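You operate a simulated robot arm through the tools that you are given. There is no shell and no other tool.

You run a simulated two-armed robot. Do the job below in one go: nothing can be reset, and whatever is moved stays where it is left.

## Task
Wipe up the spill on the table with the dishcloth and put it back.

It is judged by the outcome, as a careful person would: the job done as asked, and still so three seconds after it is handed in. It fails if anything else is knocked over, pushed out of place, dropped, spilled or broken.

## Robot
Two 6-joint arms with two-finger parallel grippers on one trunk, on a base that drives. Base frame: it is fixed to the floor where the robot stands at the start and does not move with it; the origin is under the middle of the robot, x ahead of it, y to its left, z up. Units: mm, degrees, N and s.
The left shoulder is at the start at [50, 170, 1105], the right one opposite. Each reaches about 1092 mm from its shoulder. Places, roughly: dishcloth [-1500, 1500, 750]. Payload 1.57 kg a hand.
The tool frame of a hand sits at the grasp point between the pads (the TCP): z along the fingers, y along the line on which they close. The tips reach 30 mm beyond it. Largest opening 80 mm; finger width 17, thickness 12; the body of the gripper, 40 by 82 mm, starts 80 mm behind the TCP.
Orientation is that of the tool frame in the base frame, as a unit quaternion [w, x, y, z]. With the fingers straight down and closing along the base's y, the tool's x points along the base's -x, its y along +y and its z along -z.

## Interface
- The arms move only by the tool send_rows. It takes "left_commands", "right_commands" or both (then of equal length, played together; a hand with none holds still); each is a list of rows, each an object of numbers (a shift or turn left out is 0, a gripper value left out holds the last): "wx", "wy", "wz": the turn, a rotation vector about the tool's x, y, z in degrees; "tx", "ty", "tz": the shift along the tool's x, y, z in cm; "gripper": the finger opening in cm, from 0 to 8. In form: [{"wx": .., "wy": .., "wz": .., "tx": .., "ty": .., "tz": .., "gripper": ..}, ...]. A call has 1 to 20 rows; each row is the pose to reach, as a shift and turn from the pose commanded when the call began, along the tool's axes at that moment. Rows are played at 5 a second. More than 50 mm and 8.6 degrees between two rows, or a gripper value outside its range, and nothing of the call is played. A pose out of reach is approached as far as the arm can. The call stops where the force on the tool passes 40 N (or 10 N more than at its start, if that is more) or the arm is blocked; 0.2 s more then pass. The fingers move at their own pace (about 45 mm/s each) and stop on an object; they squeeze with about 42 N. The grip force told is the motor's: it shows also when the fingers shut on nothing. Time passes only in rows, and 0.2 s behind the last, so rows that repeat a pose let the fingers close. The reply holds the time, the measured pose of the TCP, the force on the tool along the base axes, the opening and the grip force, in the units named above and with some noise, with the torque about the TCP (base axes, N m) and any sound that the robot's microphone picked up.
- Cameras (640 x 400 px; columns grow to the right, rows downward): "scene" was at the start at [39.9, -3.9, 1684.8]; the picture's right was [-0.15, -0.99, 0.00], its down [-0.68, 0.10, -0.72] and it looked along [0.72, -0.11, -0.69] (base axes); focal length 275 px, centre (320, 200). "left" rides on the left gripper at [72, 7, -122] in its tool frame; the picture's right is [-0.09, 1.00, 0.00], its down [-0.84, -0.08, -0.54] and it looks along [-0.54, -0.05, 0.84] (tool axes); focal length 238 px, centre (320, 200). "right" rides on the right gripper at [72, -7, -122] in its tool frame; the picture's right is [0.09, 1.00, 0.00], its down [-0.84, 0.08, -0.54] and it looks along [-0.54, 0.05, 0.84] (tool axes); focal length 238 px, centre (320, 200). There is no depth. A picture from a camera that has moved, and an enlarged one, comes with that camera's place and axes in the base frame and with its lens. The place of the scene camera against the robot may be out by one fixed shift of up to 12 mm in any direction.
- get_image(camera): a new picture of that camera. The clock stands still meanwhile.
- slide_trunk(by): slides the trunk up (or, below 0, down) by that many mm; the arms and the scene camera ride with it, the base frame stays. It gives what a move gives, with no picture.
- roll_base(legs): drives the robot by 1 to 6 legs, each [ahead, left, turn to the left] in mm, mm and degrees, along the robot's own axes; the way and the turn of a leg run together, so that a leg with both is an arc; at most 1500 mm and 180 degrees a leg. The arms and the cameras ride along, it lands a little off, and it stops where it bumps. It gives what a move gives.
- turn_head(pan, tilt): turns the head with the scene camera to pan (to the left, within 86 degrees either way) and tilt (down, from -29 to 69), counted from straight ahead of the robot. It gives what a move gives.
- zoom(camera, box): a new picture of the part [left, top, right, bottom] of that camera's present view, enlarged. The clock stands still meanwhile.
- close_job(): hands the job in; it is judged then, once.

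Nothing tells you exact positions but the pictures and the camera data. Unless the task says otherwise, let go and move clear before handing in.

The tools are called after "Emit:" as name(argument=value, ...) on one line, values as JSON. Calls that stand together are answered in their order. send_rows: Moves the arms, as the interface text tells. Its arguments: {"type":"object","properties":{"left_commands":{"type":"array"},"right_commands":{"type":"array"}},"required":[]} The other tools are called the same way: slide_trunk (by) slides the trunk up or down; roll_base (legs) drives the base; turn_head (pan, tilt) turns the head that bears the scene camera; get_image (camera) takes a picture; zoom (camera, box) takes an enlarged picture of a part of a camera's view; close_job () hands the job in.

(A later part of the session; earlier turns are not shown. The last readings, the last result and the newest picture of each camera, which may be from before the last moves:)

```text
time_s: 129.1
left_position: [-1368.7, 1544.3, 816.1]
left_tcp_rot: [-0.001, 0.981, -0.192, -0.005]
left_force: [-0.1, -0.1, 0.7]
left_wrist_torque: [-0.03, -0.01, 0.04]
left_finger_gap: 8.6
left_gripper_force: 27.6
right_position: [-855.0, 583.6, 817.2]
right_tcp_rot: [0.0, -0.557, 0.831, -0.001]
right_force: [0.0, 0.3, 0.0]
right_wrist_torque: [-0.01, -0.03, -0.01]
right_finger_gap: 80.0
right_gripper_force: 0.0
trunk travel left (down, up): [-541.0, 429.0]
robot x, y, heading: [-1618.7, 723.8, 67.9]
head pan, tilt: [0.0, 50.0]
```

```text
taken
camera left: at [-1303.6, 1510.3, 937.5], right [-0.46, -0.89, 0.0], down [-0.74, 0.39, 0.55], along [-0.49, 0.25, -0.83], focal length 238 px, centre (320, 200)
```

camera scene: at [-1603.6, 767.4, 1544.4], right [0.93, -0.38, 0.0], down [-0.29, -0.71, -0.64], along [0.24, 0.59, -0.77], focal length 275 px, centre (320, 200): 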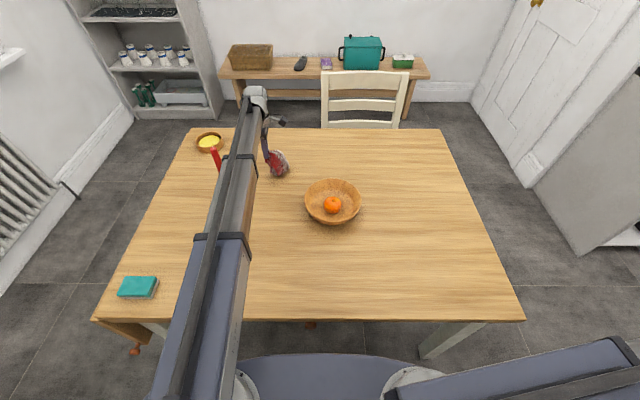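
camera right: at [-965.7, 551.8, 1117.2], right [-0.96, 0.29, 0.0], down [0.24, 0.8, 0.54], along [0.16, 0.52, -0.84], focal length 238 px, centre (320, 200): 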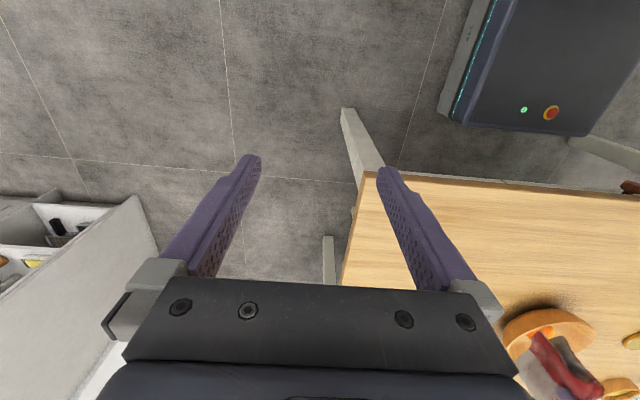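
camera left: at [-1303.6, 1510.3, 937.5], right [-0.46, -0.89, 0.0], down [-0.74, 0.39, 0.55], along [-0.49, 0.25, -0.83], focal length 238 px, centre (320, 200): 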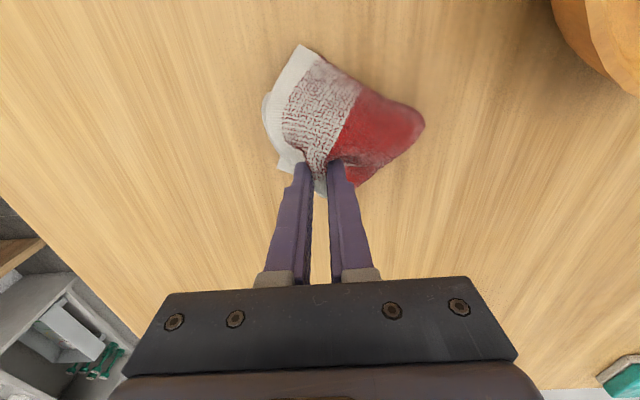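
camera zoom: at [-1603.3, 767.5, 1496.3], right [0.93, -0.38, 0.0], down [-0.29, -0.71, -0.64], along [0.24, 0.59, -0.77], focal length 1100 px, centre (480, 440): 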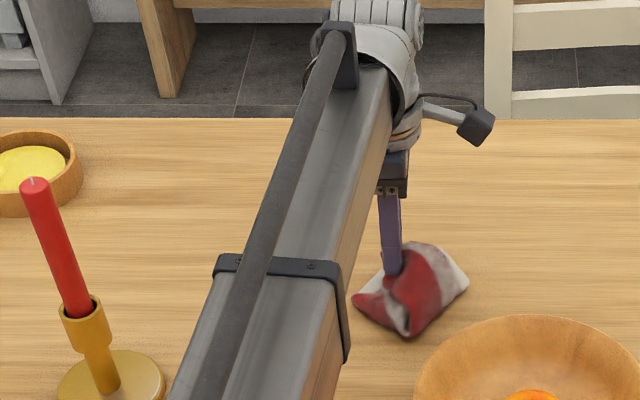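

I now see that the very middle of the lower layer's edge is also caught in the grip, which keeps it folded. I'll lay it down, release, and re-pinch closer to the top layer's edge so only that layer is held.

Emit:
send_rows(left_commands=[{"tx": -1.5, "gripper": 0}, {"tx": -3}, {"tx": -4}])

Emit:
slide_trunk(by=-22)

Emit:
send_rows(left_commands=[{"gripper": 2}, {"gripper": 4}, {"gripper": 6}, {"gripper": 8}, {"gripper": 8}, {"gripper": 8}])

Emit:
slide_trunk(by=60)

Emit:
get_image(camera="left")

Emit:
zoom(camera="scene", box=[210, 90, 350, 190])

```text
time_s: 129.9
left_position: [-1407.0, 1559.7, 816.1]
left_tcp_rot: [0.0, 0.981, -0.193, -0.006]
left_force: [-0.6, 0.1, -0.2]
left_wrist_torque: [-0.01, 0.0, 0.04]
left_finger_gap: 8.7
left_gripper_force: 27.4
right_position: [-854.3, 583.9, 816.5]
right_tcp_rot: [0.0, -0.557, 0.83, 0.0]
right_force: [-0.3, 0.0, 0.6]
right_wrist_torque: [-0.01, -0.02, -0.02]
right_finger_gap: 80.1
right_gripper_force: 0.0
trunk travel left (down, up): [-541.0, 429.0]
robot x, y, heading: [-1617.8, 726.2, 67.7]
head pan, tilt: [0.0, 50.0]
```

```text
time_s: 130.5
left_position: [-1408.2, 1558.9, 794.6]
left_tcp_rot: [-0.001, 0.981, -0.192, -0.005]
left_force: [-0.9, 1.0, 2.4]
left_wrist_torque: [-0.03, 0.01, 0.0]
left_finger_gap: 8.3
left_gripper_force: 27.6
right_position: [-855.5, 583.5, 794.1]
right_tcp_rot: [0.0, -0.557, 0.83, 0.001]
right_force: [-0.1, -0.3, -0.5]
right_wrist_torque: [0.01, 0.0, 0.02]
right_finger_gap: 79.9
right_gripper_force: 0.1
trunk travel left (down, up): [-519.0, 451.0]
robot x, y, heading: [-1616.2, 727.0, 67.7]
head pan, tilt: [0.0, 50.0]
```

```text
time_s: 131.9
left_position: [-1407.0, 1559.1, 793.2]
left_tcp_rot: [0.0, 0.981, -0.193, -0.004]
left_force: [0.0, 0.8, 0.6]
left_wrist_torque: [-0.01, 0.03, 0.01]
left_finger_gap: 79.6
left_gripper_force: 0.0
right_position: [-855.0, 582.6, 793.2]
right_tcp_rot: [-0.001, -0.557, 0.831, 0.0]
right_force: [-0.7, -0.2, 0.2]
right_wrist_torque: [-0.01, -0.01, -0.02]
right_finger_gap: 80.2
right_gripper_force: 0.1
trunk travel left (down, up): [-519.0, 451.0]
robot x, y, heading: [-1614.5, 720.1, 67.9]
head pan, tilt: [0.0, 50.0]
```

```text
time_s: 132.9
left_position: [-1408.6, 1558.8, 853.1]
left_tcp_rot: [-0.001, 0.981, -0.193, -0.005]
left_force: [-0.2, -0.6, 0.0]
left_wrist_torque: [0.01, 0.03, -0.02]
left_finger_gap: 80.0
left_gripper_force: 0.2
right_position: [-856.2, 583.6, 854.2]
right_tcp_rot: [0.001, -0.557, 0.831, 0.0]
right_force: [-0.5, 0.6, 0.3]
right_wrist_torque: [-0.02, 0.02, 0.01]
right_finger_gap: 80.1
right_gripper_force: 0.0
trunk travel left (down, up): [-579.0, 391.0]
robot x, y, heading: [-1616.2, 725.1, 68.0]
head pan, tilt: [0.0, 50.0]
```

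```text
taken
camera left: at [-1341.1, 1525.3, 975.5], right [-0.46, -0.89, 0.0], down [-0.74, 0.39, 0.55], along [-0.49, 0.25, -0.83], focal length 238 px, centre (320, 200)
```

left: 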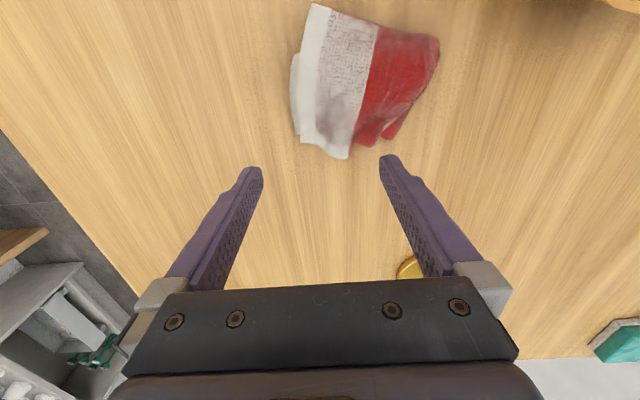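

```text
4.00 times, centred on (280, 140) of scene
camera zoom: at [-1603.3, 767.6, 1534.3], right [0.93, -0.38, 0.0], down [-0.29, -0.71, -0.64], along [0.24, 0.59, -0.77], focal length 1100 px, centre (480, 440)
```

zoom: 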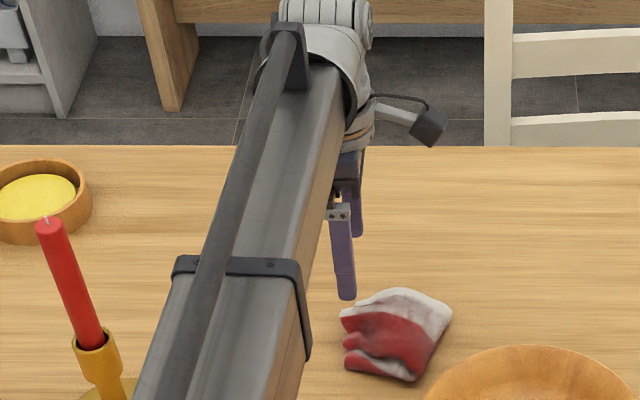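

The cloth is down again, folded and slightly turned. I'll zoom in to see the layers.

Emit:
zoom(camera="left", box=[270, 0, 460, 170])

Emit:
zoom(camera="scene", box=[285, 155, 335, 190])

```text
2.35 times, centred on (365, 85) of left
camera zoom: at [-1341.1, 1525.3, 975.5], right [-0.46, -0.89, 0.0], down [-0.74, 0.39, 0.55], along [-0.49, 0.25, -0.83], focal length 561 px, centre (214, 471)
```

zoom: 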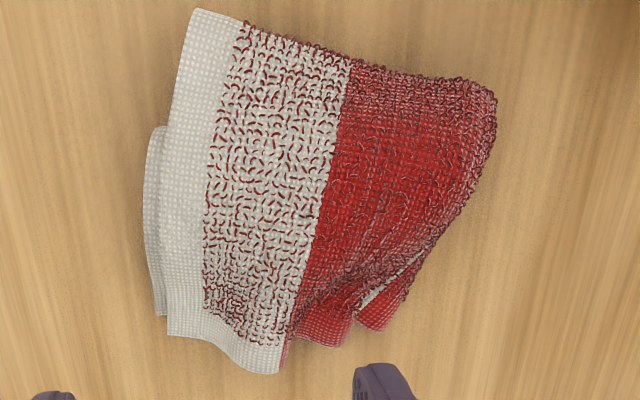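

```text
11.43 times, centred on (310, 172) of scene
camera zoom: at [-1603.3, 767.6, 1534.3], right [0.93, -0.38, 0.0], down [-0.29, -0.71, -0.64], along [0.24, 0.59, -0.77], focal length 3142 px, centre (434, 514)
```

zoom: 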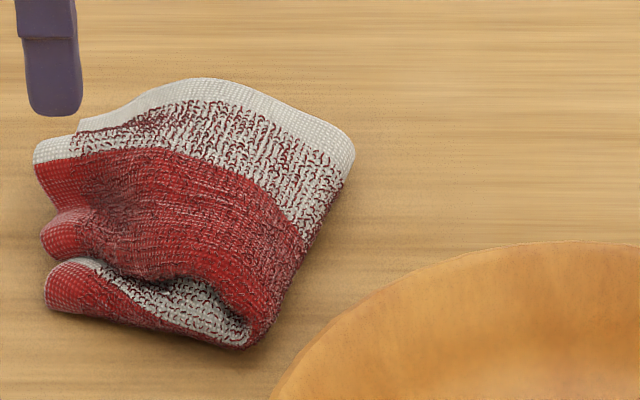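

The fold (the cloth's middle) is at the right near [-1350, 1480], turned about 18°. I'll pinch right on the fold line this time so the two halves hang to either side like a tent, which should open outward when set down.

Emit:
send_rows(left_commands=[{"tx": 2, "ty": 1.2, "wz": 4.5, "gripper": 6}, {"tx": 4, "ty": 2.5, "wz": 9}, {"tx": 6, "ty": 3.7, "wz": 13.5}, {"tx": 7.8, "ty": 4.9, "wz": 17.7}, {"tx": 7.8, "ty": 4.9, "wz": 17.7}])

Emit:
get_image(camera="left")

Emit:
get_image(camera="scene")

```text
time_s: 134.1
left_position: [-1352.7, 1484.5, 853.6]
left_tcp_rot: [-0.001, 0.94, -0.341, -0.004]
left_force: [-0.6, 0.2, -0.2]
left_wrist_torque: [-0.01, -0.01, 0.0]
left_finger_gap: 60.1
left_gripper_force: 0.0
right_position: [-855.5, 584.4, 854.2]
right_tcp_rot: [0.0, -0.557, 0.831, -0.001]
right_force: [1.3, -0.2, -0.6]
right_wrist_torque: [-0.01, 0.02, 0.02]
right_finger_gap: 79.9
right_gripper_force: 0.1
trunk travel left (down, up): [-579.0, 391.0]
robot x, y, heading: [-1621.5, 724.1, 67.9]
head pan, tilt: [0.0, 50.0]
```

```text
taken
camera left: at [-1300.2, 1432.9, 975.6], right [-0.71, -0.7, 0.0], down [-0.59, 0.59, 0.55], along [-0.39, 0.39, -0.84], focal length 238 px, centre (320, 200)
```

left: 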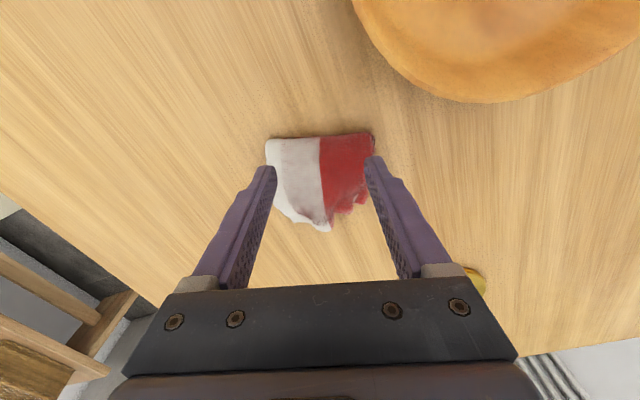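

```text
taken
camera scene: at [-1603.5, 767.6, 1534.3], right [0.93, -0.38, 0.0], down [-0.29, -0.71, -0.64], along [0.24, 0.59, -0.77], focal length 275 px, centre (320, 200)
```

scene: 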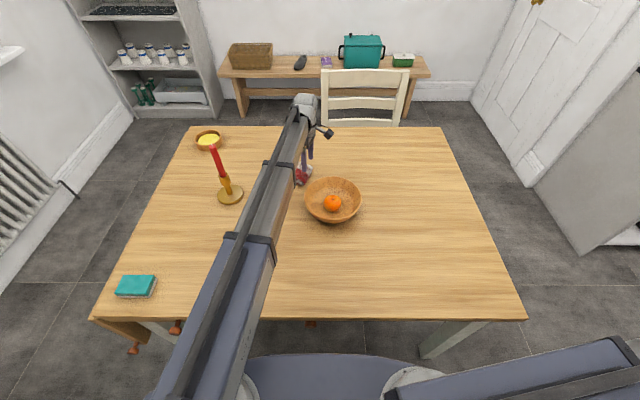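

The fingers line up with the fold. I'll nudge 5 mm inward and lower to light contact.

Emit:
send_rows(left_commands=[{"tx": -0.5, "gripper": 6}, {"tx": -0.5, "gripper": 6}])

Emit:
slide_trunk(by=-54)

Emit:
slide_trunk(by=-6)

Emit:
get_image(camera="left")

```text
time_s: 134.7
left_position: [-1357.2, 1489.3, 853.3]
left_tcp_rot: [0.0, 0.94, -0.341, -0.005]
left_force: [-0.1, -0.1, 0.3]
left_wrist_torque: [0.0, -0.01, 0.01]
left_finger_gap: 59.9
left_gripper_force: 0.1
right_position: [-855.2, 583.6, 854.8]
right_tcp_rot: [0.0, -0.557, 0.83, 0.0]
right_force: [-0.5, -0.7, -0.2]
right_wrist_torque: [-0.02, -0.04, -0.01]
right_finger_gap: 80.2
right_gripper_force: 0.1
trunk travel left (down, up): [-579.0, 391.0]
robot x, y, heading: [-1618.8, 727.2, 67.8]
head pan, tilt: [0.0, 50.0]
```

```text
time_s: 135.7
left_position: [-1357.9, 1489.2, 799.6]
left_tcp_rot: [0.0, 0.94, -0.342, -0.005]
left_force: [0.0, 0.1, 0.7]
left_wrist_torque: [-0.04, 0.0, -0.01]
left_finger_gap: 59.9
left_gripper_force: 0.0
right_position: [-854.1, 583.5, 800.5]
right_tcp_rot: [0.0, -0.557, 0.83, 0.0]
right_force: [0.2, 1.0, 0.5]
right_wrist_torque: [0.0, -0.02, -0.04]
right_finger_gap: 79.9
right_gripper_force: 0.0
trunk travel left (down, up): [-525.0, 445.0]
robot x, y, heading: [-1615.7, 726.2, 67.9]
head pan, tilt: [0.0, 50.0]
```

```text
time_s: 136.2
left_position: [-1356.7, 1488.2, 793.4]
left_tcp_rot: [-0.001, 0.94, -0.341, -0.005]
left_force: [-0.9, 0.1, 5.9]
left_wrist_torque: [-0.06, 0.12, 0.0]
left_finger_gap: 59.6
left_gripper_force: 0.1
right_position: [-854.7, 582.7, 793.7]
right_tcp_rot: [-0.001, -0.557, 0.831, -0.001]
right_force: [0.4, -0.2, 0.4]
right_wrist_torque: [0.0, 0.0, 0.01]
right_finger_gap: 80.1
right_gripper_force: 0.1
trunk travel left (down, up): [-519.0, 451.0]
robot x, y, heading: [-1616.5, 726.1, 67.8]
head pan, tilt: [0.0, 50.0]
```

```text
taken
camera left: at [-1304.5, 1436.2, 916.0], right [-0.71, -0.71, 0.0], down [-0.59, 0.59, 0.55], along [-0.39, 0.39, -0.84], focal length 238 px, centre (320, 200)
```

left: 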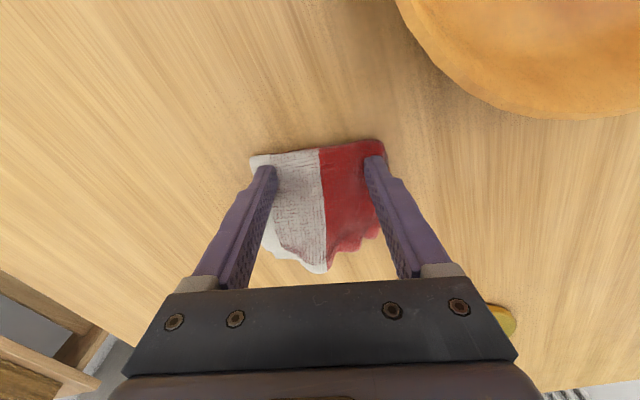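

Contact at 5.9 N on the fold. I'll press 2 mm more and close to gather the fold.

Emit:
slide_trunk(by=-3)

Emit:
send_rows(left_commands=[{"gripper": 4.5}, {"gripper": 3}, {"gripper": 1.5}, {"gripper": 0}, {"gripper": 0}, {"gripper": 0}, {"gripper": 0}])

Emit:
get_image(camera="left")

Emit:
slide_trunk(by=120)

Emit:
get_image(camera="left")

Emit:
zoom(camera="scene", box=[240, 80, 380, 200])

```text
time_s: 136.8
left_position: [-1357.8, 1487.2, 791.4]
left_tcp_rot: [0.0, 0.94, -0.341, -0.005]
left_force: [-0.7, -0.1, 8.6]
left_wrist_torque: [-0.18, 0.2, -0.01]
left_finger_gap: 60.0
left_gripper_force: 0.0
right_position: [-856.2, 583.6, 790.1]
right_tcp_rot: [0.0, -0.557, 0.831, -0.001]
right_force: [0.1, 0.1, -0.4]
right_wrist_torque: [-0.03, 0.03, 0.02]
right_finger_gap: 80.2
right_gripper_force: 0.0
trunk travel left (down, up): [-516.0, 454.0]
robot x, y, heading: [-1614.3, 726.8, 67.8]
head pan, tilt: [0.0, 50.0]
```

```text
time_s: 138.4
left_position: [-1358.2, 1485.9, 790.6]
left_tcp_rot: [0.0, 0.94, -0.34, -0.006]
left_force: [-1.1, -0.4, 12.3]
left_wrist_torque: [0.04, 0.13, 0.03]
left_finger_gap: 11.6
left_gripper_force: 29.1
right_position: [-855.3, 583.5, 791.1]
right_tcp_rot: [0.0, -0.557, 0.83, 0.001]
right_force: [-0.3, 0.3, 0.8]
right_wrist_torque: [0.03, 0.04, 0.0]
right_finger_gap: 80.0
right_gripper_force: 0.1
trunk travel left (down, up): [-516.0, 454.0]
robot x, y, heading: [-1616.7, 724.9, 67.7]
head pan, tilt: [0.0, 50.0]
```

```text
taken
camera left: at [-1304.6, 1435.8, 913.5], right [-0.71, -0.71, 0.0], down [-0.59, 0.59, 0.55], along [-0.39, 0.39, -0.84], focal length 238 px, centre (320, 200)
```

left: 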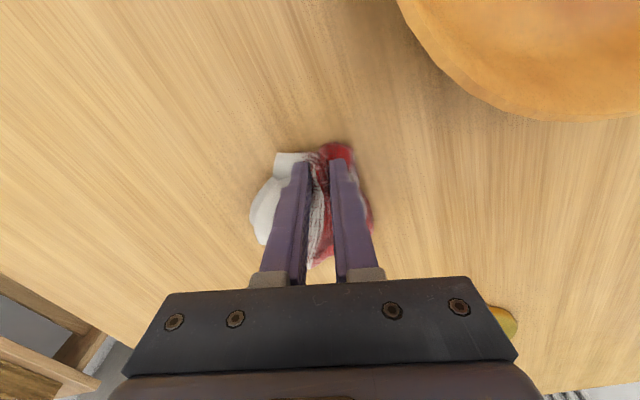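

```text
time_s: 139.9
left_position: [-1356.5, 1488.9, 910.4]
left_tcp_rot: [0.0, 0.94, -0.341, -0.005]
left_force: [-1.1, 0.9, -0.5]
left_wrist_torque: [0.03, -0.04, 0.02]
left_finger_gap: 10.6
left_gripper_force: 28.7
right_position: [-855.5, 584.3, 911.2]
right_tcp_rot: [0.0, -0.557, 0.831, 0.0]
right_force: [0.0, 0.6, 0.1]
right_wrist_torque: [0.02, 0.01, -0.04]
right_finger_gap: 79.8
right_gripper_force: 0.0
trunk travel left (down, up): [-636.0, 334.0]
robot x, y, heading: [-1617.2, 726.7, 67.6]
head pan, tilt: [0.0, 50.0]
```

```text
taken
camera left: at [-1304.2, 1436.5, 1032.5], right [-0.71, -0.71, 0.0], down [-0.59, 0.59, 0.55], along [-0.39, 0.39, -0.84], focal length 238 px, centre (320, 200)
```

left: 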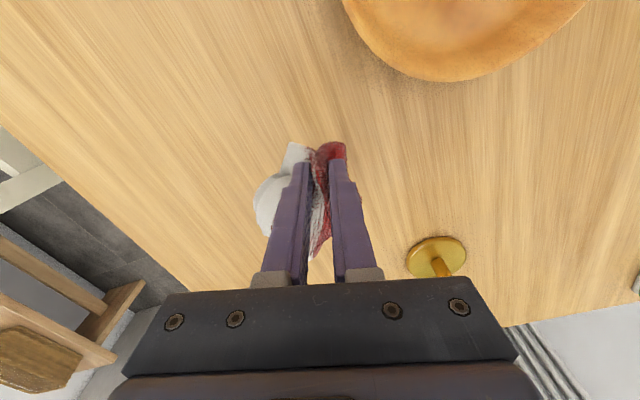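

```text
3.33 times, centred on (310, 140) of scene
camera zoom: at [-1603.3, 767.6, 1591.3], right [0.93, -0.38, 0.0], down [-0.29, -0.71, -0.64], along [0.24, 0.59, -0.77], focal length 916 px, centre (353, 400)
```

zoom: 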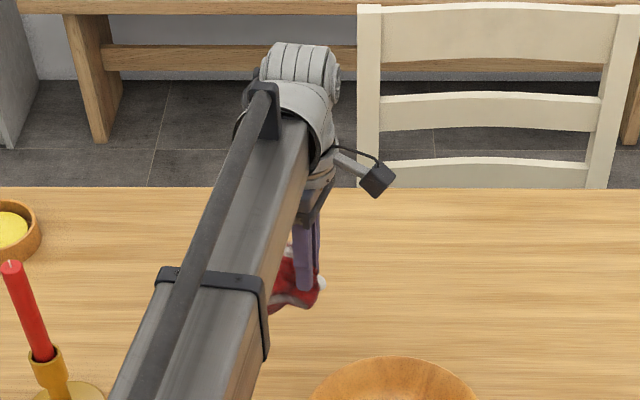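

The fold is held and both halves droop to the left. I'll move it over the original spot, square it up with the table, and lower it straight down.

Emit:
send_rows(left_commands=[{"tx": -2, "ty": -0.6, "wz": -4.5, "gripper": 0}, {"tx": -4, "ty": -1.2, "wz": -9}, {"tx": -6, "ty": -1.7, "wz": -13.5}, {"tx": -8, "ty": -2.3, "wz": -17.7}, {"tx": -8, "ty": -2.3, "wz": -17.7}, {"tx": -8, "ty": -2.3, "wz": -17.7}])

Emit:
zoom(camera="scene", box=[220, 80, 340, 200])

Emit:
get_image(camera="left")

```text
time_s: 141.3
left_position: [-1404.3, 1557.5, 910.5]
left_tcp_rot: [-0.001, 0.981, -0.192, -0.005]
left_force: [0.2, -0.4, 0.2]
left_wrist_torque: [0.0, 0.02, -0.15]
left_finger_gap: 9.6
left_gripper_force: 27.5
right_position: [-855.1, 584.1, 912.3]
right_tcp_rot: [0.001, -0.557, 0.831, 0.0]
right_force: [0.9, 0.2, 0.6]
right_wrist_torque: [-0.04, 0.03, -0.02]
right_finger_gap: 80.2
right_gripper_force: 0.1
trunk travel left (down, up): [-636.0, 334.0]
robot x, y, heading: [-1616.5, 721.4, 67.5]
head pan, tilt: [0.0, 50.0]
```

```text
3.33 times, centred on (280, 140) of scene
camera zoom: at [-1603.4, 767.6, 1591.3], right [0.93, -0.38, 0.0], down [-0.29, -0.71, -0.64], along [0.24, 0.59, -0.77], focal length 916 px, centre (453, 400)
```

zoom: 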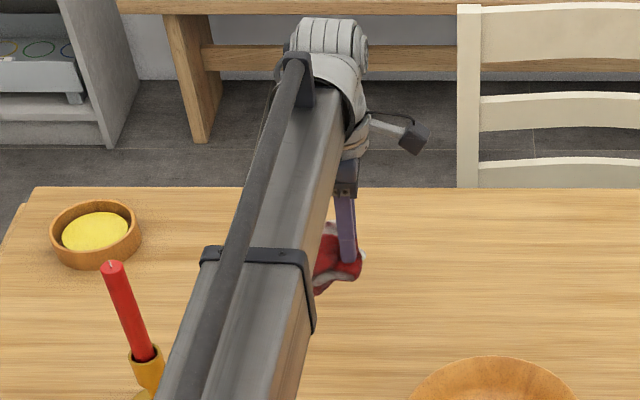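

```text
taken
camera left: at [-1337.4, 1524.2, 1032.5], right [-0.46, -0.89, 0.0], down [-0.74, 0.39, 0.55], along [-0.49, 0.25, -0.83], focal length 238 px, centre (320, 200)
```

left: 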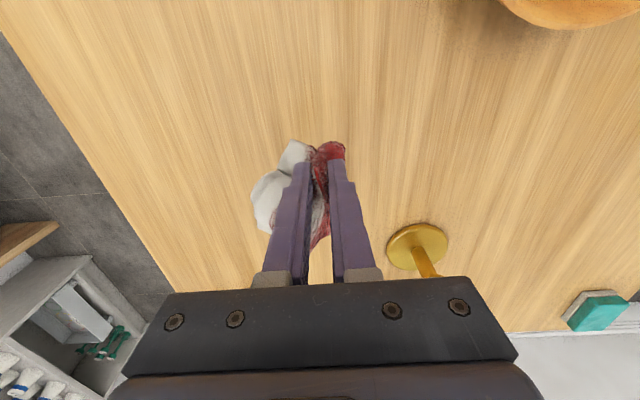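

I'll lower in steps and watch how the halves land.

Emit:
slide_trunk(by=-62)

Emit:
get_image(camera="left")

Emit:
zoom(camera="scene", box=[220, 80, 340, 200])

Emit:
slide_trunk(by=-30)

Emit:
get_image(camera="left")

Emit:
zoom(camera="scene", box=[220, 80, 340, 200])

```text
time_s: 142.3
left_position: [-1404.2, 1558.0, 848.4]
left_tcp_rot: [-0.001, 0.981, -0.192, -0.006]
left_force: [0.1, -0.2, 0.1]
left_wrist_torque: [-0.03, -0.03, -0.12]
left_finger_gap: 9.9
left_gripper_force: 28.3
right_position: [-854.4, 583.1, 849.5]
right_tcp_rot: [0.0, -0.557, 0.831, 0.0]
right_force: [-0.7, -0.2, 0.4]
right_wrist_torque: [0.0, -0.04, 0.0]
right_finger_gap: 80.1
right_gripper_force: 0.0
trunk travel left (down, up): [-574.0, 396.0]
robot x, y, heading: [-1615.5, 725.8, 67.6]
head pan, tilt: [0.0, 50.0]
```

```text
taken
camera left: at [-1337.3, 1524.1, 970.6], right [-0.46, -0.89, 0.0], down [-0.74, 0.39, 0.55], along [-0.49, 0.25, -0.83], focal length 238 px, centre (320, 200)
```

left: 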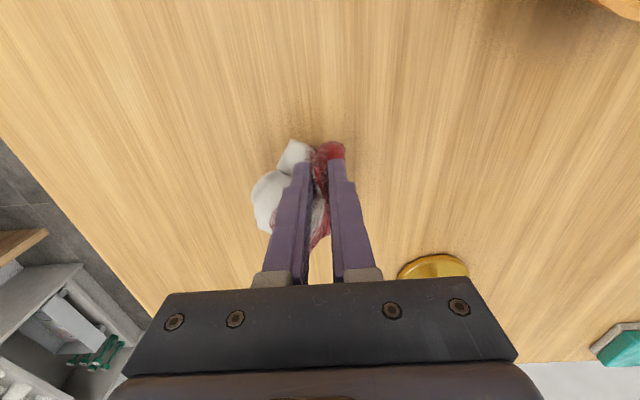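

```text
3.33 times, centred on (280, 140) of scene
camera zoom: at [-1603.6, 767.5, 1529.4], right [0.93, -0.38, 0.0], down [-0.29, -0.71, -0.64], along [0.24, 0.59, -0.77], focal length 916 px, centre (453, 400)
```

zoom: 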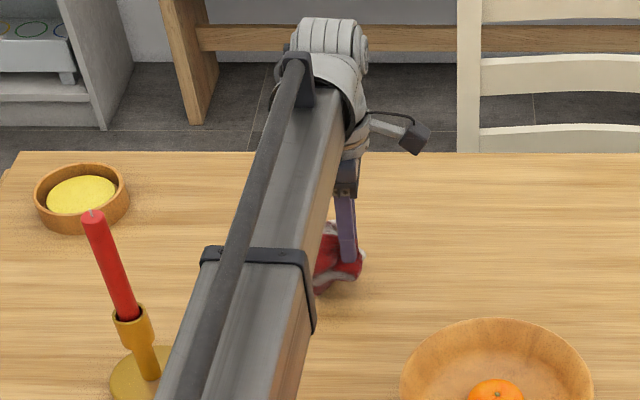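

```text
time_s: 143.0
left_position: [-1404.3, 1557.5, 818.8]
left_tcp_rot: [-0.002, 0.981, -0.192, -0.005]
left_force: [-0.7, -0.2, 0.8]
left_wrist_torque: [-0.03, -0.01, -0.15]
left_finger_gap: 9.8
left_gripper_force: 28.3
right_position: [-855.8, 583.9, 818.7]
right_tcp_rot: [0.0, -0.558, 0.83, 0.0]
right_force: [0.1, -0.3, 1.6]
right_wrist_torque: [-0.01, 0.0, 0.02]
right_finger_gap: 80.0
right_gripper_force: 0.2
trunk travel left (down, up): [-544.0, 426.0]
robot x, y, heading: [-1616.2, 729.0, 67.8]
head pan, tilt: [0.0, 50.0]
```

```text
taken
camera left: at [-1337.3, 1524.0, 940.6], right [-0.46, -0.89, 0.0], down [-0.74, 0.39, 0.55], along [-0.49, 0.25, -0.83], focal length 238 px, centre (320, 200)
```

left: 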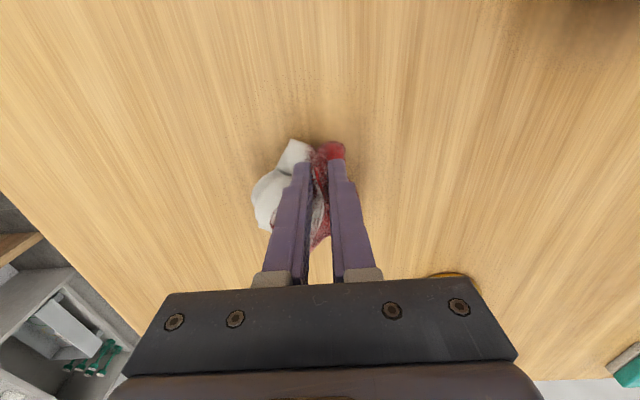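

```text
3.33 times, centred on (280, 140) of scene
camera zoom: at [-1603.5, 767.4, 1499.3], right [0.93, -0.38, 0.0], down [-0.29, -0.71, -0.64], along [0.24, 0.59, -0.77], focal length 916 px, centre (453, 400)
```

zoom: 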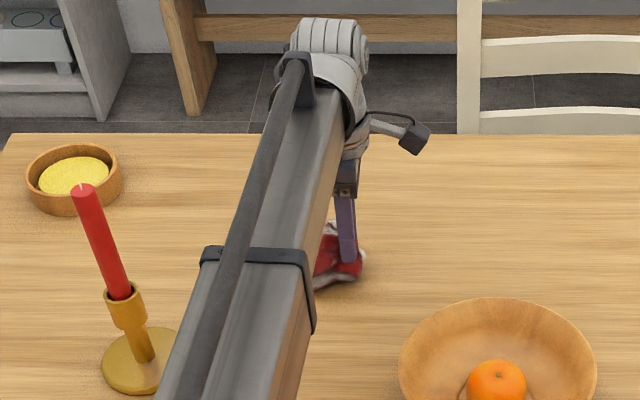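

The cloth is bunched to the left of the fingers. I'll set it down, release, and see how it relaxes.

Emit:
slide_trunk(by=-20)

Emit:
send_rows(left_commands=[{"gripper": 2}, {"gripper": 4}, {"gripper": 6}, {"gripper": 8}, {"gripper": 8}, {"gripper": 8}])

Emit:
slide_trunk(by=80)

Emit:
send_rows(left_commands=[{"tx": 3}, {"tx": 6}, {"tx": 6}])

Emit:
get_image(camera="left")

Emit:
zoom(camera="scene", box=[220, 80, 340, 200])

```text
time_s: 143.7
left_position: [-1403.1, 1557.6, 799.4]
left_tcp_rot: [-0.001, 0.981, -0.192, -0.006]
left_force: [0.6, 0.5, 0.9]
left_wrist_torque: [0.02, -0.01, -0.16]
left_finger_gap: 9.8
left_gripper_force: 27.6
right_position: [-855.4, 583.9, 798.5]
right_tcp_rot: [0.0, -0.557, 0.83, 0.0]
right_force: [0.2, 0.2, -1.1]
right_wrist_torque: [0.03, -0.01, 0.02]
right_finger_gap: 79.8
right_gripper_force: 0.0
trunk travel left (down, up): [-524.0, 446.0]
robot x, y, heading: [-1614.1, 724.1, 67.7]
head pan, tilt: [0.0, 50.0]
```

```text
time_s: 145.1
left_position: [-1404.6, 1559.0, 799.9]
left_tcp_rot: [-0.001, 0.981, -0.193, -0.005]
left_force: [0.1, -0.8, 0.5]
left_wrist_torque: [0.03, 0.0, -0.02]
left_finger_gap: 80.1
left_gripper_force: 0.0
right_position: [-855.7, 582.8, 798.9]
right_tcp_rot: [0.0, -0.557, 0.831, 0.0]
right_force: [-0.2, -0.1, 0.0]
right_wrist_torque: [-0.02, -0.01, 0.0]
right_finger_gap: 80.0
right_gripper_force: 0.0
trunk travel left (down, up): [-524.0, 446.0]
robot x, y, heading: [-1616.3, 727.7, 67.7]
head pan, tilt: [0.0, 50.0]
```

```text
time_s: 146.3
left_position: [-1403.9, 1557.9, 879.4]
left_tcp_rot: [-0.002, 0.981, -0.192, -0.005]
left_force: [0.2, 1.0, -0.1]
left_wrist_torque: [0.03, 0.03, -0.03]
left_finger_gap: 80.0
left_gripper_force: 0.0
right_position: [-855.1, 582.8, 878.5]
right_tcp_rot: [0.0, -0.557, 0.83, 0.001]
right_force: [0.1, -0.3, 0.3]
right_wrist_torque: [-0.02, -0.01, 0.0]
right_finger_gap: 79.9
right_gripper_force: 0.0
trunk travel left (down, up): [-604.0, 366.0]
robot x, y, heading: [-1616.2, 724.3, 67.9]
head pan, tilt: [0.0, 50.0]
```

```text
time_s: 147.1
left_position: [-1349.6, 1535.0, 878.5]
left_tcp_rot: [0.0, 0.982, -0.191, -0.006]
left_force: [-0.4, -0.2, 0.4]
left_wrist_torque: [0.01, -0.01, 0.01]
left_finger_gap: 80.0
left_gripper_force: 0.0
right_position: [-854.3, 584.4, 878.8]
right_tcp_rot: [-0.001, -0.557, 0.831, 0.0]
right_force: [0.2, 0.1, -0.4]
right_wrist_torque: [0.05, -0.02, 0.01]
right_finger_gap: 80.0
right_gripper_force: 0.0
trunk travel left (down, up): [-604.0, 366.0]
robot x, y, heading: [-1618.7, 727.2, 67.8]
head pan, tilt: [0.0, 50.0]
```

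```text
taken
camera left: at [-1282.6, 1501.3, 1000.6], right [-0.46, -0.89, 0.0], down [-0.74, 0.39, 0.55], along [-0.49, 0.25, -0.83], focal length 238 px, centre (320, 200)
```

left: 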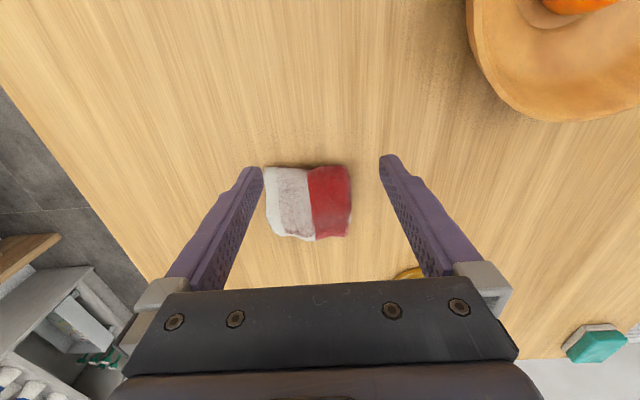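

```text
3.33 times, centred on (280, 140) of scene
camera zoom: at [-1603.5, 767.6, 1559.3], right [0.93, -0.38, 0.0], down [-0.29, -0.71, -0.64], along [0.24, 0.59, -0.77], focal length 916 px, centre (453, 400)
```

zoom: 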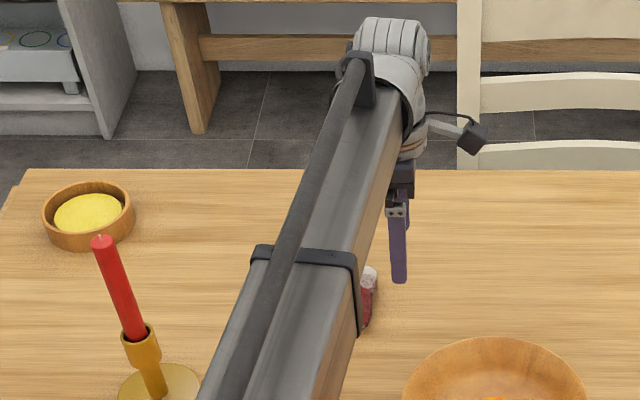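

The cloth now lies neatly folded in half, within about 30 mm of its original centre. I'll try to turn the top half over like a page: pinch only the top layer with light contact, and swing it in a low arc to the right.

Emit:
send_rows(left_commands=[{"wz": 8.2, "tx": -0.9, "ty": -0.2, "gripper": 5}, {"wz": 16.4, "tx": -1.8, "ty": -0.4}, {"wz": 24.6, "tx": -2.7, "ty": -0.6}, {"wz": 32.8, "tx": -3.6, "ty": -0.8}, {"wz": 41, "tx": -4.5, "ty": -1.0}, {"wz": 49.2, "tx": -5.4, "ty": -1.1}, {"wz": 57.4, "tx": -6.3, "ty": -1.3}, {"wz": 65.6, "tx": -7.2, "ty": -1.5}, {"wz": 73.8, "tx": -8, "ty": -1.7}, {"wz": 82, "tx": -8.6, "ty": -1.8}, {"wz": 90, "tx": -9.1, "ty": -1.9}, {"wz": 90, "tx": -9.1, "ty": -1.9}])

Emit:
get_image(camera="left")

Emit:
zoom(camera="left", box=[220, 60, 420, 220])

```text
time_s: 149.7
left_position: [-1425.2, 1587.6, 878.4]
left_tcp_rot: [-0.003, -0.557, 0.83, 0.004]
left_force: [-1.2, 0.6, -0.5]
left_wrist_torque: [-0.01, -0.03, 0.04]
left_finger_gap: 49.9
left_gripper_force: 0.0
right_position: [-855.0, 583.0, 878.3]
right_tcp_rot: [0.0, -0.557, 0.831, 0.0]
right_force: [0.7, 0.0, 0.5]
right_wrist_torque: [-0.01, 0.02, 0.02]
right_finger_gap: 80.0
right_gripper_force: 0.0
trunk travel left (down, up): [-604.0, 366.0]
robot x, y, heading: [-1617.3, 725.6, 67.8]
head pan, tilt: [0.0, 50.0]
```

```text
taken
camera left: at [-1456.9, 1522.3, 1001.4], right [-0.89, 0.46, 0.01], down [0.39, 0.74, 0.54], along [0.24, 0.48, -0.84], focal length 238 px, centre (320, 200)
```

left: 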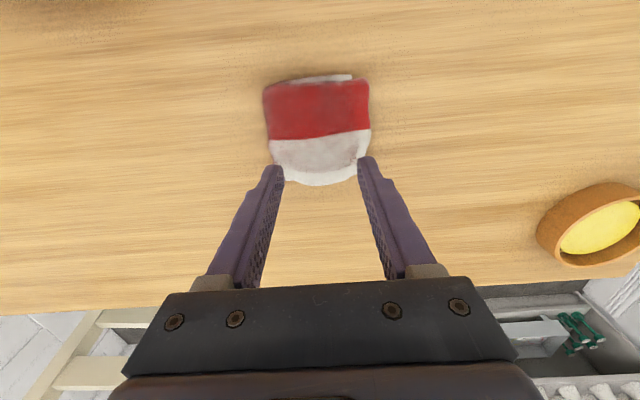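

```text
2.50 times, centred on (320, 140) of left
camera zoom: at [-1456.9, 1522.3, 1001.4], right [-0.89, 0.46, 0.01], down [0.39, 0.74, 0.54], along [0.24, 0.48, -0.84], focal length 596 px, centre (320, 350)
```

zoom: 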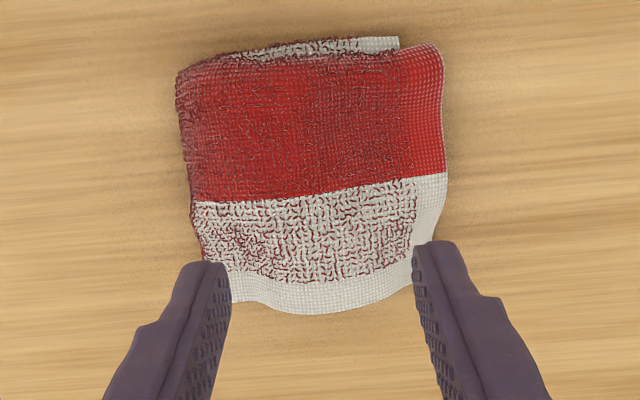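

The fingers are centred over the folded cloth. I'll lower to a very light contact.

Emit:
slide_trunk(by=-76)

Emit:
slide_trunk(by=-4)

Emit:
slide_trunk(by=-2.5)

```text
time_s: 150.8
left_position: [-1425.2, 1586.4, 803.1]
left_tcp_rot: [-0.004, -0.557, 0.83, 0.005]
left_force: [0.0, -0.4, 0.7]
left_wrist_torque: [0.01, 0.02, -0.04]
left_finger_gap: 49.9
left_gripper_force: 0.2
right_position: [-855.9, 583.2, 802.3]
right_tcp_rot: [0.0, -0.557, 0.831, 0.0]
right_force: [-1.3, -0.4, -1.2]
right_wrist_torque: [0.0, 0.01, -0.03]
right_finger_gap: 79.9
right_gripper_force: 0.1
trunk travel left (down, up): [-528.0, 442.0]
robot x, y, heading: [-1616.5, 724.4, 67.5]
head pan, tilt: [0.0, 50.0]
```

```text
time_s: 151.3
left_position: [-1425.6, 1585.6, 799.2]
left_tcp_rot: [-0.002, -0.557, 0.83, 0.005]
left_force: [-0.5, 0.5, 0.8]
left_wrist_torque: [0.0, 0.01, 0.02]
left_finger_gap: 49.6
left_gripper_force: 0.1
right_position: [-855.1, 584.7, 798.5]
right_tcp_rot: [-0.001, -0.557, 0.83, 0.0]
right_force: [0.1, 0.3, 0.7]
right_wrist_torque: [0.02, 0.03, 0.01]
right_finger_gap: 79.9
right_gripper_force: 0.0
trunk travel left (down, up): [-524.0, 446.0]
robot x, y, heading: [-1617.7, 726.4, 67.5]
head pan, tilt: [0.0, 50.0]
```

```text
time_s: 151.8
left_position: [-1425.7, 1586.6, 796.8]
left_tcp_rot: [-0.003, -0.557, 0.83, 0.005]
left_force: [-0.3, 0.7, 3.6]
left_wrist_torque: [-0.01, -0.02, 0.01]
left_finger_gap: 49.7
left_gripper_force: 0.1
right_position: [-855.0, 583.5, 796.4]
right_tcp_rot: [0.0, -0.557, 0.831, 0.0]
right_force: [0.0, -0.1, -0.6]
right_wrist_torque: [0.01, 0.0, 0.02]
right_finger_gap: 80.0
right_gripper_force: 0.0
trunk travel left (down, up): [-522.0, 448.0]
robot x, y, heading: [-1615.4, 725.2, 67.9]
head pan, tilt: [0.0, 50.0]
```

Contact is 3.6 N. I'll close gently from here and look at what gathers.

Emit:
send_rows(left_commands=[{"gripper": 4}, {"gripper": 3}, {"gripper": 2.5}, {"gripper": 2.5}])

Emit:
get_image(camera="left")

Emit:
zoom(camera="scene", box=[240, 110, 320, 170])

```text
time_s: 152.8
left_position: [-1425.5, 1586.5, 796.6]
left_tcp_rot: [-0.003, -0.558, 0.83, 0.004]
left_force: [-1.1, 0.3, 3.1]
left_wrist_torque: [0.01, 0.01, 0.02]
left_finger_gap: 26.8
left_gripper_force: 1.5
right_position: [-855.4, 584.2, 797.6]
right_tcp_rot: [-0.001, -0.557, 0.831, 0.0]
right_force: [0.0, 0.5, 0.2]
right_wrist_torque: [0.01, -0.02, 0.03]
right_finger_gap: 80.1
right_gripper_force: 0.0
trunk travel left (down, up): [-522.0, 448.0]
robot x, y, heading: [-1619.8, 722.0, 67.9]
head pan, tilt: [0.0, 50.0]
```

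```text
taken
camera left: at [-1456.7, 1522.0, 919.0], right [-0.89, 0.46, 0.01], down [0.39, 0.74, 0.54], along [0.24, 0.48, -0.84], focal length 238 px, centre (320, 200)
```

left: 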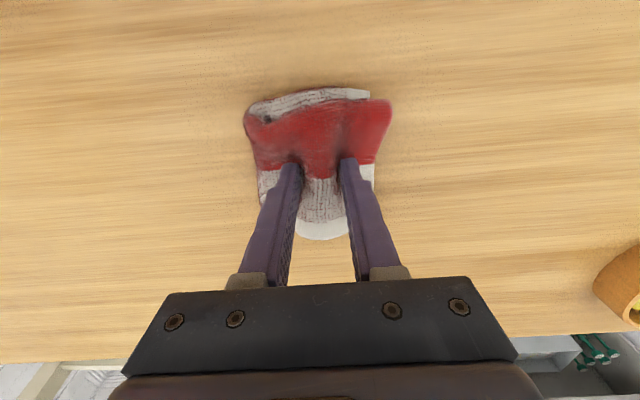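

```text
6.67 times, centred on (280, 140) of scene
camera zoom: at [-1603.5, 767.3, 1476.9], right [0.93, -0.38, 0.0], down [-0.29, -0.71, -0.64], along [0.24, 0.59, -0.77], focal length 1833 px, centre (587, 600)
```

zoom: 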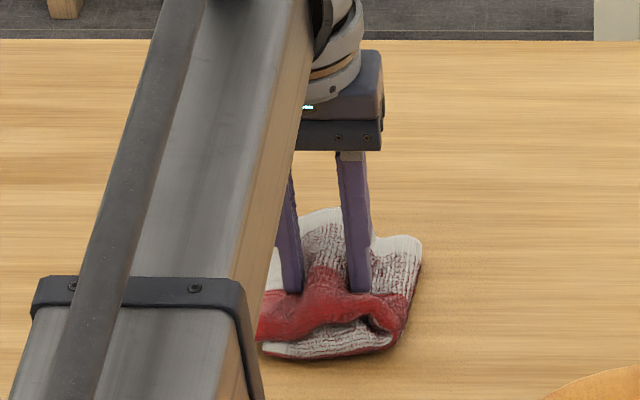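

Only the top layer is arching up between the fingers while the bottom layer stays flat. Closing fully and lifting a little to check.

Emit:
send_rows(left_commands=[{"gripper": 1.5}, {"gripper": 0}, {"gripper": 0}, {"gripper": 0}, {"gripper": 0}])

Emit:
slide_trunk(by=30)

Emit:
get_image(camera="left")

Emit:
zoom(camera="scene", box=[240, 110, 320, 170])

```text
time_s: 154.1
left_position: [-1424.3, 1586.9, 797.2]
left_tcp_rot: [-0.003, -0.557, 0.83, 0.005]
left_force: [-0.9, 0.6, 2.2]
left_wrist_torque: [0.02, 0.06, 0.0]
left_finger_gap: 13.1
left_gripper_force: 29.6
right_position: [-855.0, 583.6, 796.3]
right_tcp_rot: [0.0, -0.557, 0.831, 0.0]
right_force: [-0.2, 0.8, -0.7]
right_wrist_torque: [0.04, -0.02, -0.02]
right_finger_gap: 80.2
right_gripper_force: 0.1
trunk travel left (down, up): [-522.0, 448.0]
robot x, y, heading: [-1615.5, 723.0, 67.6]
head pan, tilt: [0.0, 50.0]
```

```text
time_s: 154.8
left_position: [-1425.0, 1587.5, 825.5]
left_tcp_rot: [-0.003, -0.557, 0.83, 0.004]
left_force: [-0.5, -0.1, -0.1]
left_wrist_torque: [0.04, -0.02, 0.02]
left_finger_gap: 13.0
left_gripper_force: 29.8
right_position: [-855.6, 583.3, 826.6]
right_tcp_rot: [0.0, -0.557, 0.831, 0.0]
right_force: [-0.2, 0.0, -0.3]
right_wrist_torque: [0.01, -0.05, 0.01]
right_finger_gap: 80.2
right_gripper_force: 0.1
trunk travel left (down, up): [-552.0, 418.0]
robot x, y, heading: [-1616.5, 724.5, 67.7]
head pan, tilt: [0.0, 50.0]
```

```text
taken
camera left: at [-1456.4, 1522.1, 948.8], right [-0.89, 0.46, 0.01], down [0.39, 0.74, 0.54], along [0.24, 0.48, -0.84], focal length 238 px, centre (320, 200)
```

left: 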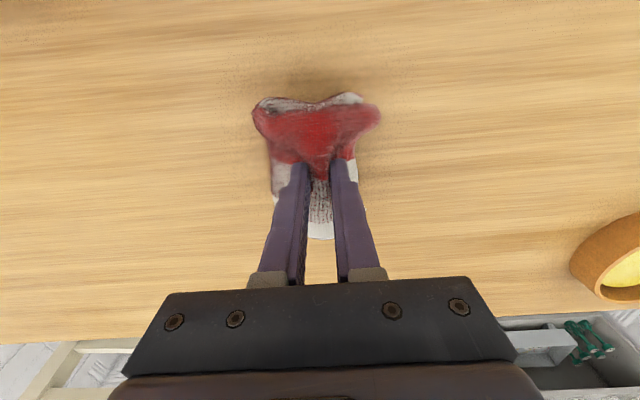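

```text
6.67 times, centred on (280, 140) of scene
camera zoom: at [-1603.3, 767.6, 1506.8], right [0.93, -0.38, 0.0], down [-0.29, -0.71, -0.64], along [0.24, 0.59, -0.77], focal length 1833 px, centre (587, 600)
```

zoom: 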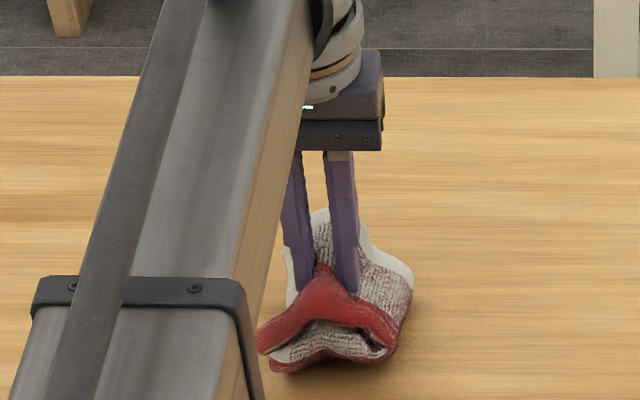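

The top layer is lifting while the bottom layer stays mostly on the table. I'll raise a bit more to confirm they separate.

Emit:
slide_trunk(by=25)

Emit:
zoom(camera="scene", box=[240, 110, 320, 170])

Emit:
get_image(camera="left")

```text
time_s: 155.5
left_position: [-1425.4, 1587.1, 851.1]
left_tcp_rot: [-0.003, -0.558, 0.83, 0.005]
left_force: [0.6, -0.1, 0.7]
left_wrist_torque: [0.02, -0.01, 0.02]
left_finger_gap: 13.2
left_gripper_force: 29.5
right_position: [-854.1, 583.9, 851.9]
right_tcp_rot: [0.0, -0.557, 0.831, 0.0]
right_force: [-0.4, 0.2, -0.1]
right_wrist_torque: [0.02, 0.0, 0.02]
right_finger_gap: 80.1
right_gripper_force: 0.1
trunk travel left (down, up): [-577.0, 393.0]
robot x, y, heading: [-1613.0, 725.2, 67.6]
head pan, tilt: [0.0, 50.0]
```

```text
6.67 times, centred on (280, 140) of scene
camera zoom: at [-1603.3, 767.6, 1531.8], right [0.93, -0.38, 0.0], down [-0.29, -0.71, -0.64], along [0.24, 0.59, -0.77], focal length 1833 px, centre (587, 600)
```

zoom: 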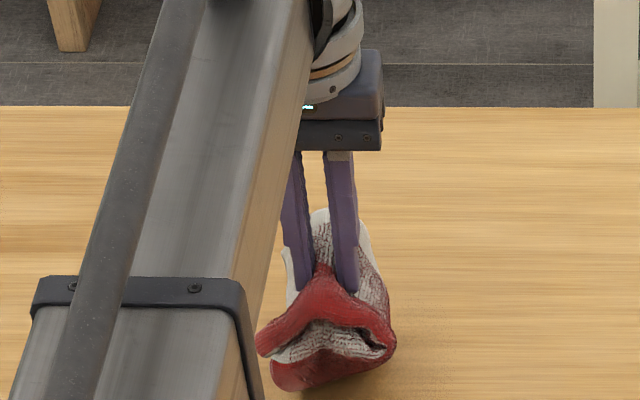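

```text
taken
camera left: at [-1456.5, 1522.2, 973.8], right [-0.89, 0.46, 0.01], down [0.39, 0.74, 0.54], along [0.24, 0.48, -0.84], focal length 238 px, centre (320, 200)
```

left: 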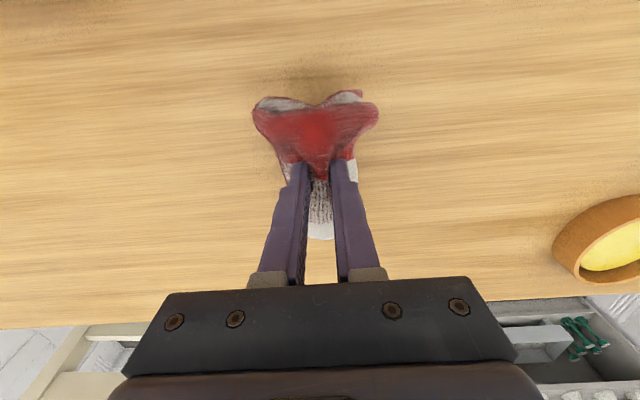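

The bottom layer is being lifted too, so a bit of it was pinched at the base of the ridge. I'll lower, loosen, raise the tips slightly and re-close on just the upper part of the ridge.

Emit:
slide_trunk(by=-52)

Emit:
send_rows(left_commands=[{"gripper": 2}, {"gripper": 3}, {"gripper": 3}, {"gripper": 3}])

Emit:
get_image(camera="left")

Emit:
zoom(camera="scene", box=[240, 110, 320, 170])

```text
time_s: 156.4
left_position: [-1424.8, 1586.7, 799.6]
left_tcp_rot: [-0.003, -0.558, 0.83, 0.004]
left_force: [1.0, -0.5, 2.0]
left_wrist_torque: [-0.01, 0.01, 0.02]
left_finger_gap: 12.7
left_gripper_force: 30.1
right_position: [-854.7, 583.7, 799.5]
right_tcp_rot: [0.0, -0.557, 0.831, -0.001]
right_force: [-0.1, 0.7, 0.4]
right_wrist_torque: [-0.02, 0.01, -0.03]
right_finger_gap: 80.0
right_gripper_force: 0.1
trunk travel left (down, up): [-525.0, 445.0]
robot x, y, heading: [-1615.0, 729.2, 67.6]
head pan, tilt: [0.0, 50.0]
```

```text
time_s: 157.4
left_position: [-1425.6, 1587.3, 798.9]
left_tcp_rot: [-0.003, -0.558, 0.83, 0.005]
left_force: [-0.6, 0.0, 0.7]
left_wrist_torque: [-0.01, 0.0, 0.01]
left_finger_gap: 30.1
left_gripper_force: 0.1
right_position: [-855.6, 584.6, 798.8]
right_tcp_rot: [0.001, -0.556, 0.831, 0.0]
right_force: [-0.4, -0.5, -0.5]
right_wrist_torque: [0.0, -0.04, 0.0]
right_finger_gap: 80.0
right_gripper_force: 0.1
trunk travel left (down, up): [-525.0, 445.0]
robot x, y, heading: [-1616.7, 723.0, 67.5]
head pan, tilt: [0.0, 50.0]
```

```text
taken
camera left: at [-1456.6, 1522.0, 922.0], right [-0.89, 0.46, 0.01], down [0.39, 0.74, 0.54], along [0.24, 0.48, -0.84], focal length 238 px, centre (320, 200)
```

left: 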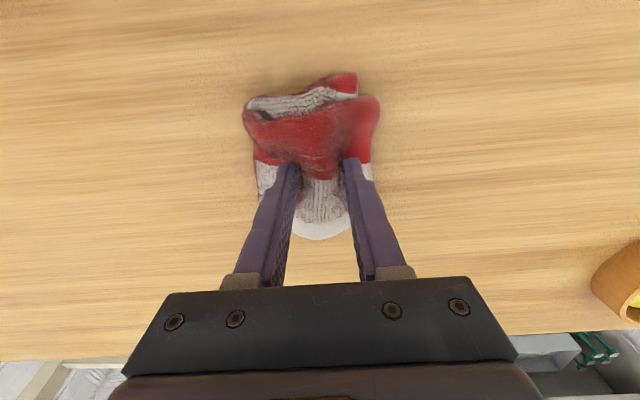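

```text
6.67 times, centred on (280, 140) of scene
camera zoom: at [-1603.4, 767.4, 1479.9], right [0.93, -0.38, 0.0], down [-0.29, -0.71, -0.64], along [0.24, 0.59, -0.77], focal length 1833 px, centre (587, 600)
```

zoom: 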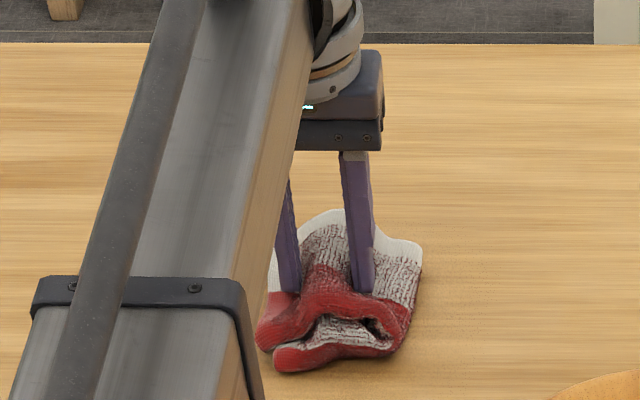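

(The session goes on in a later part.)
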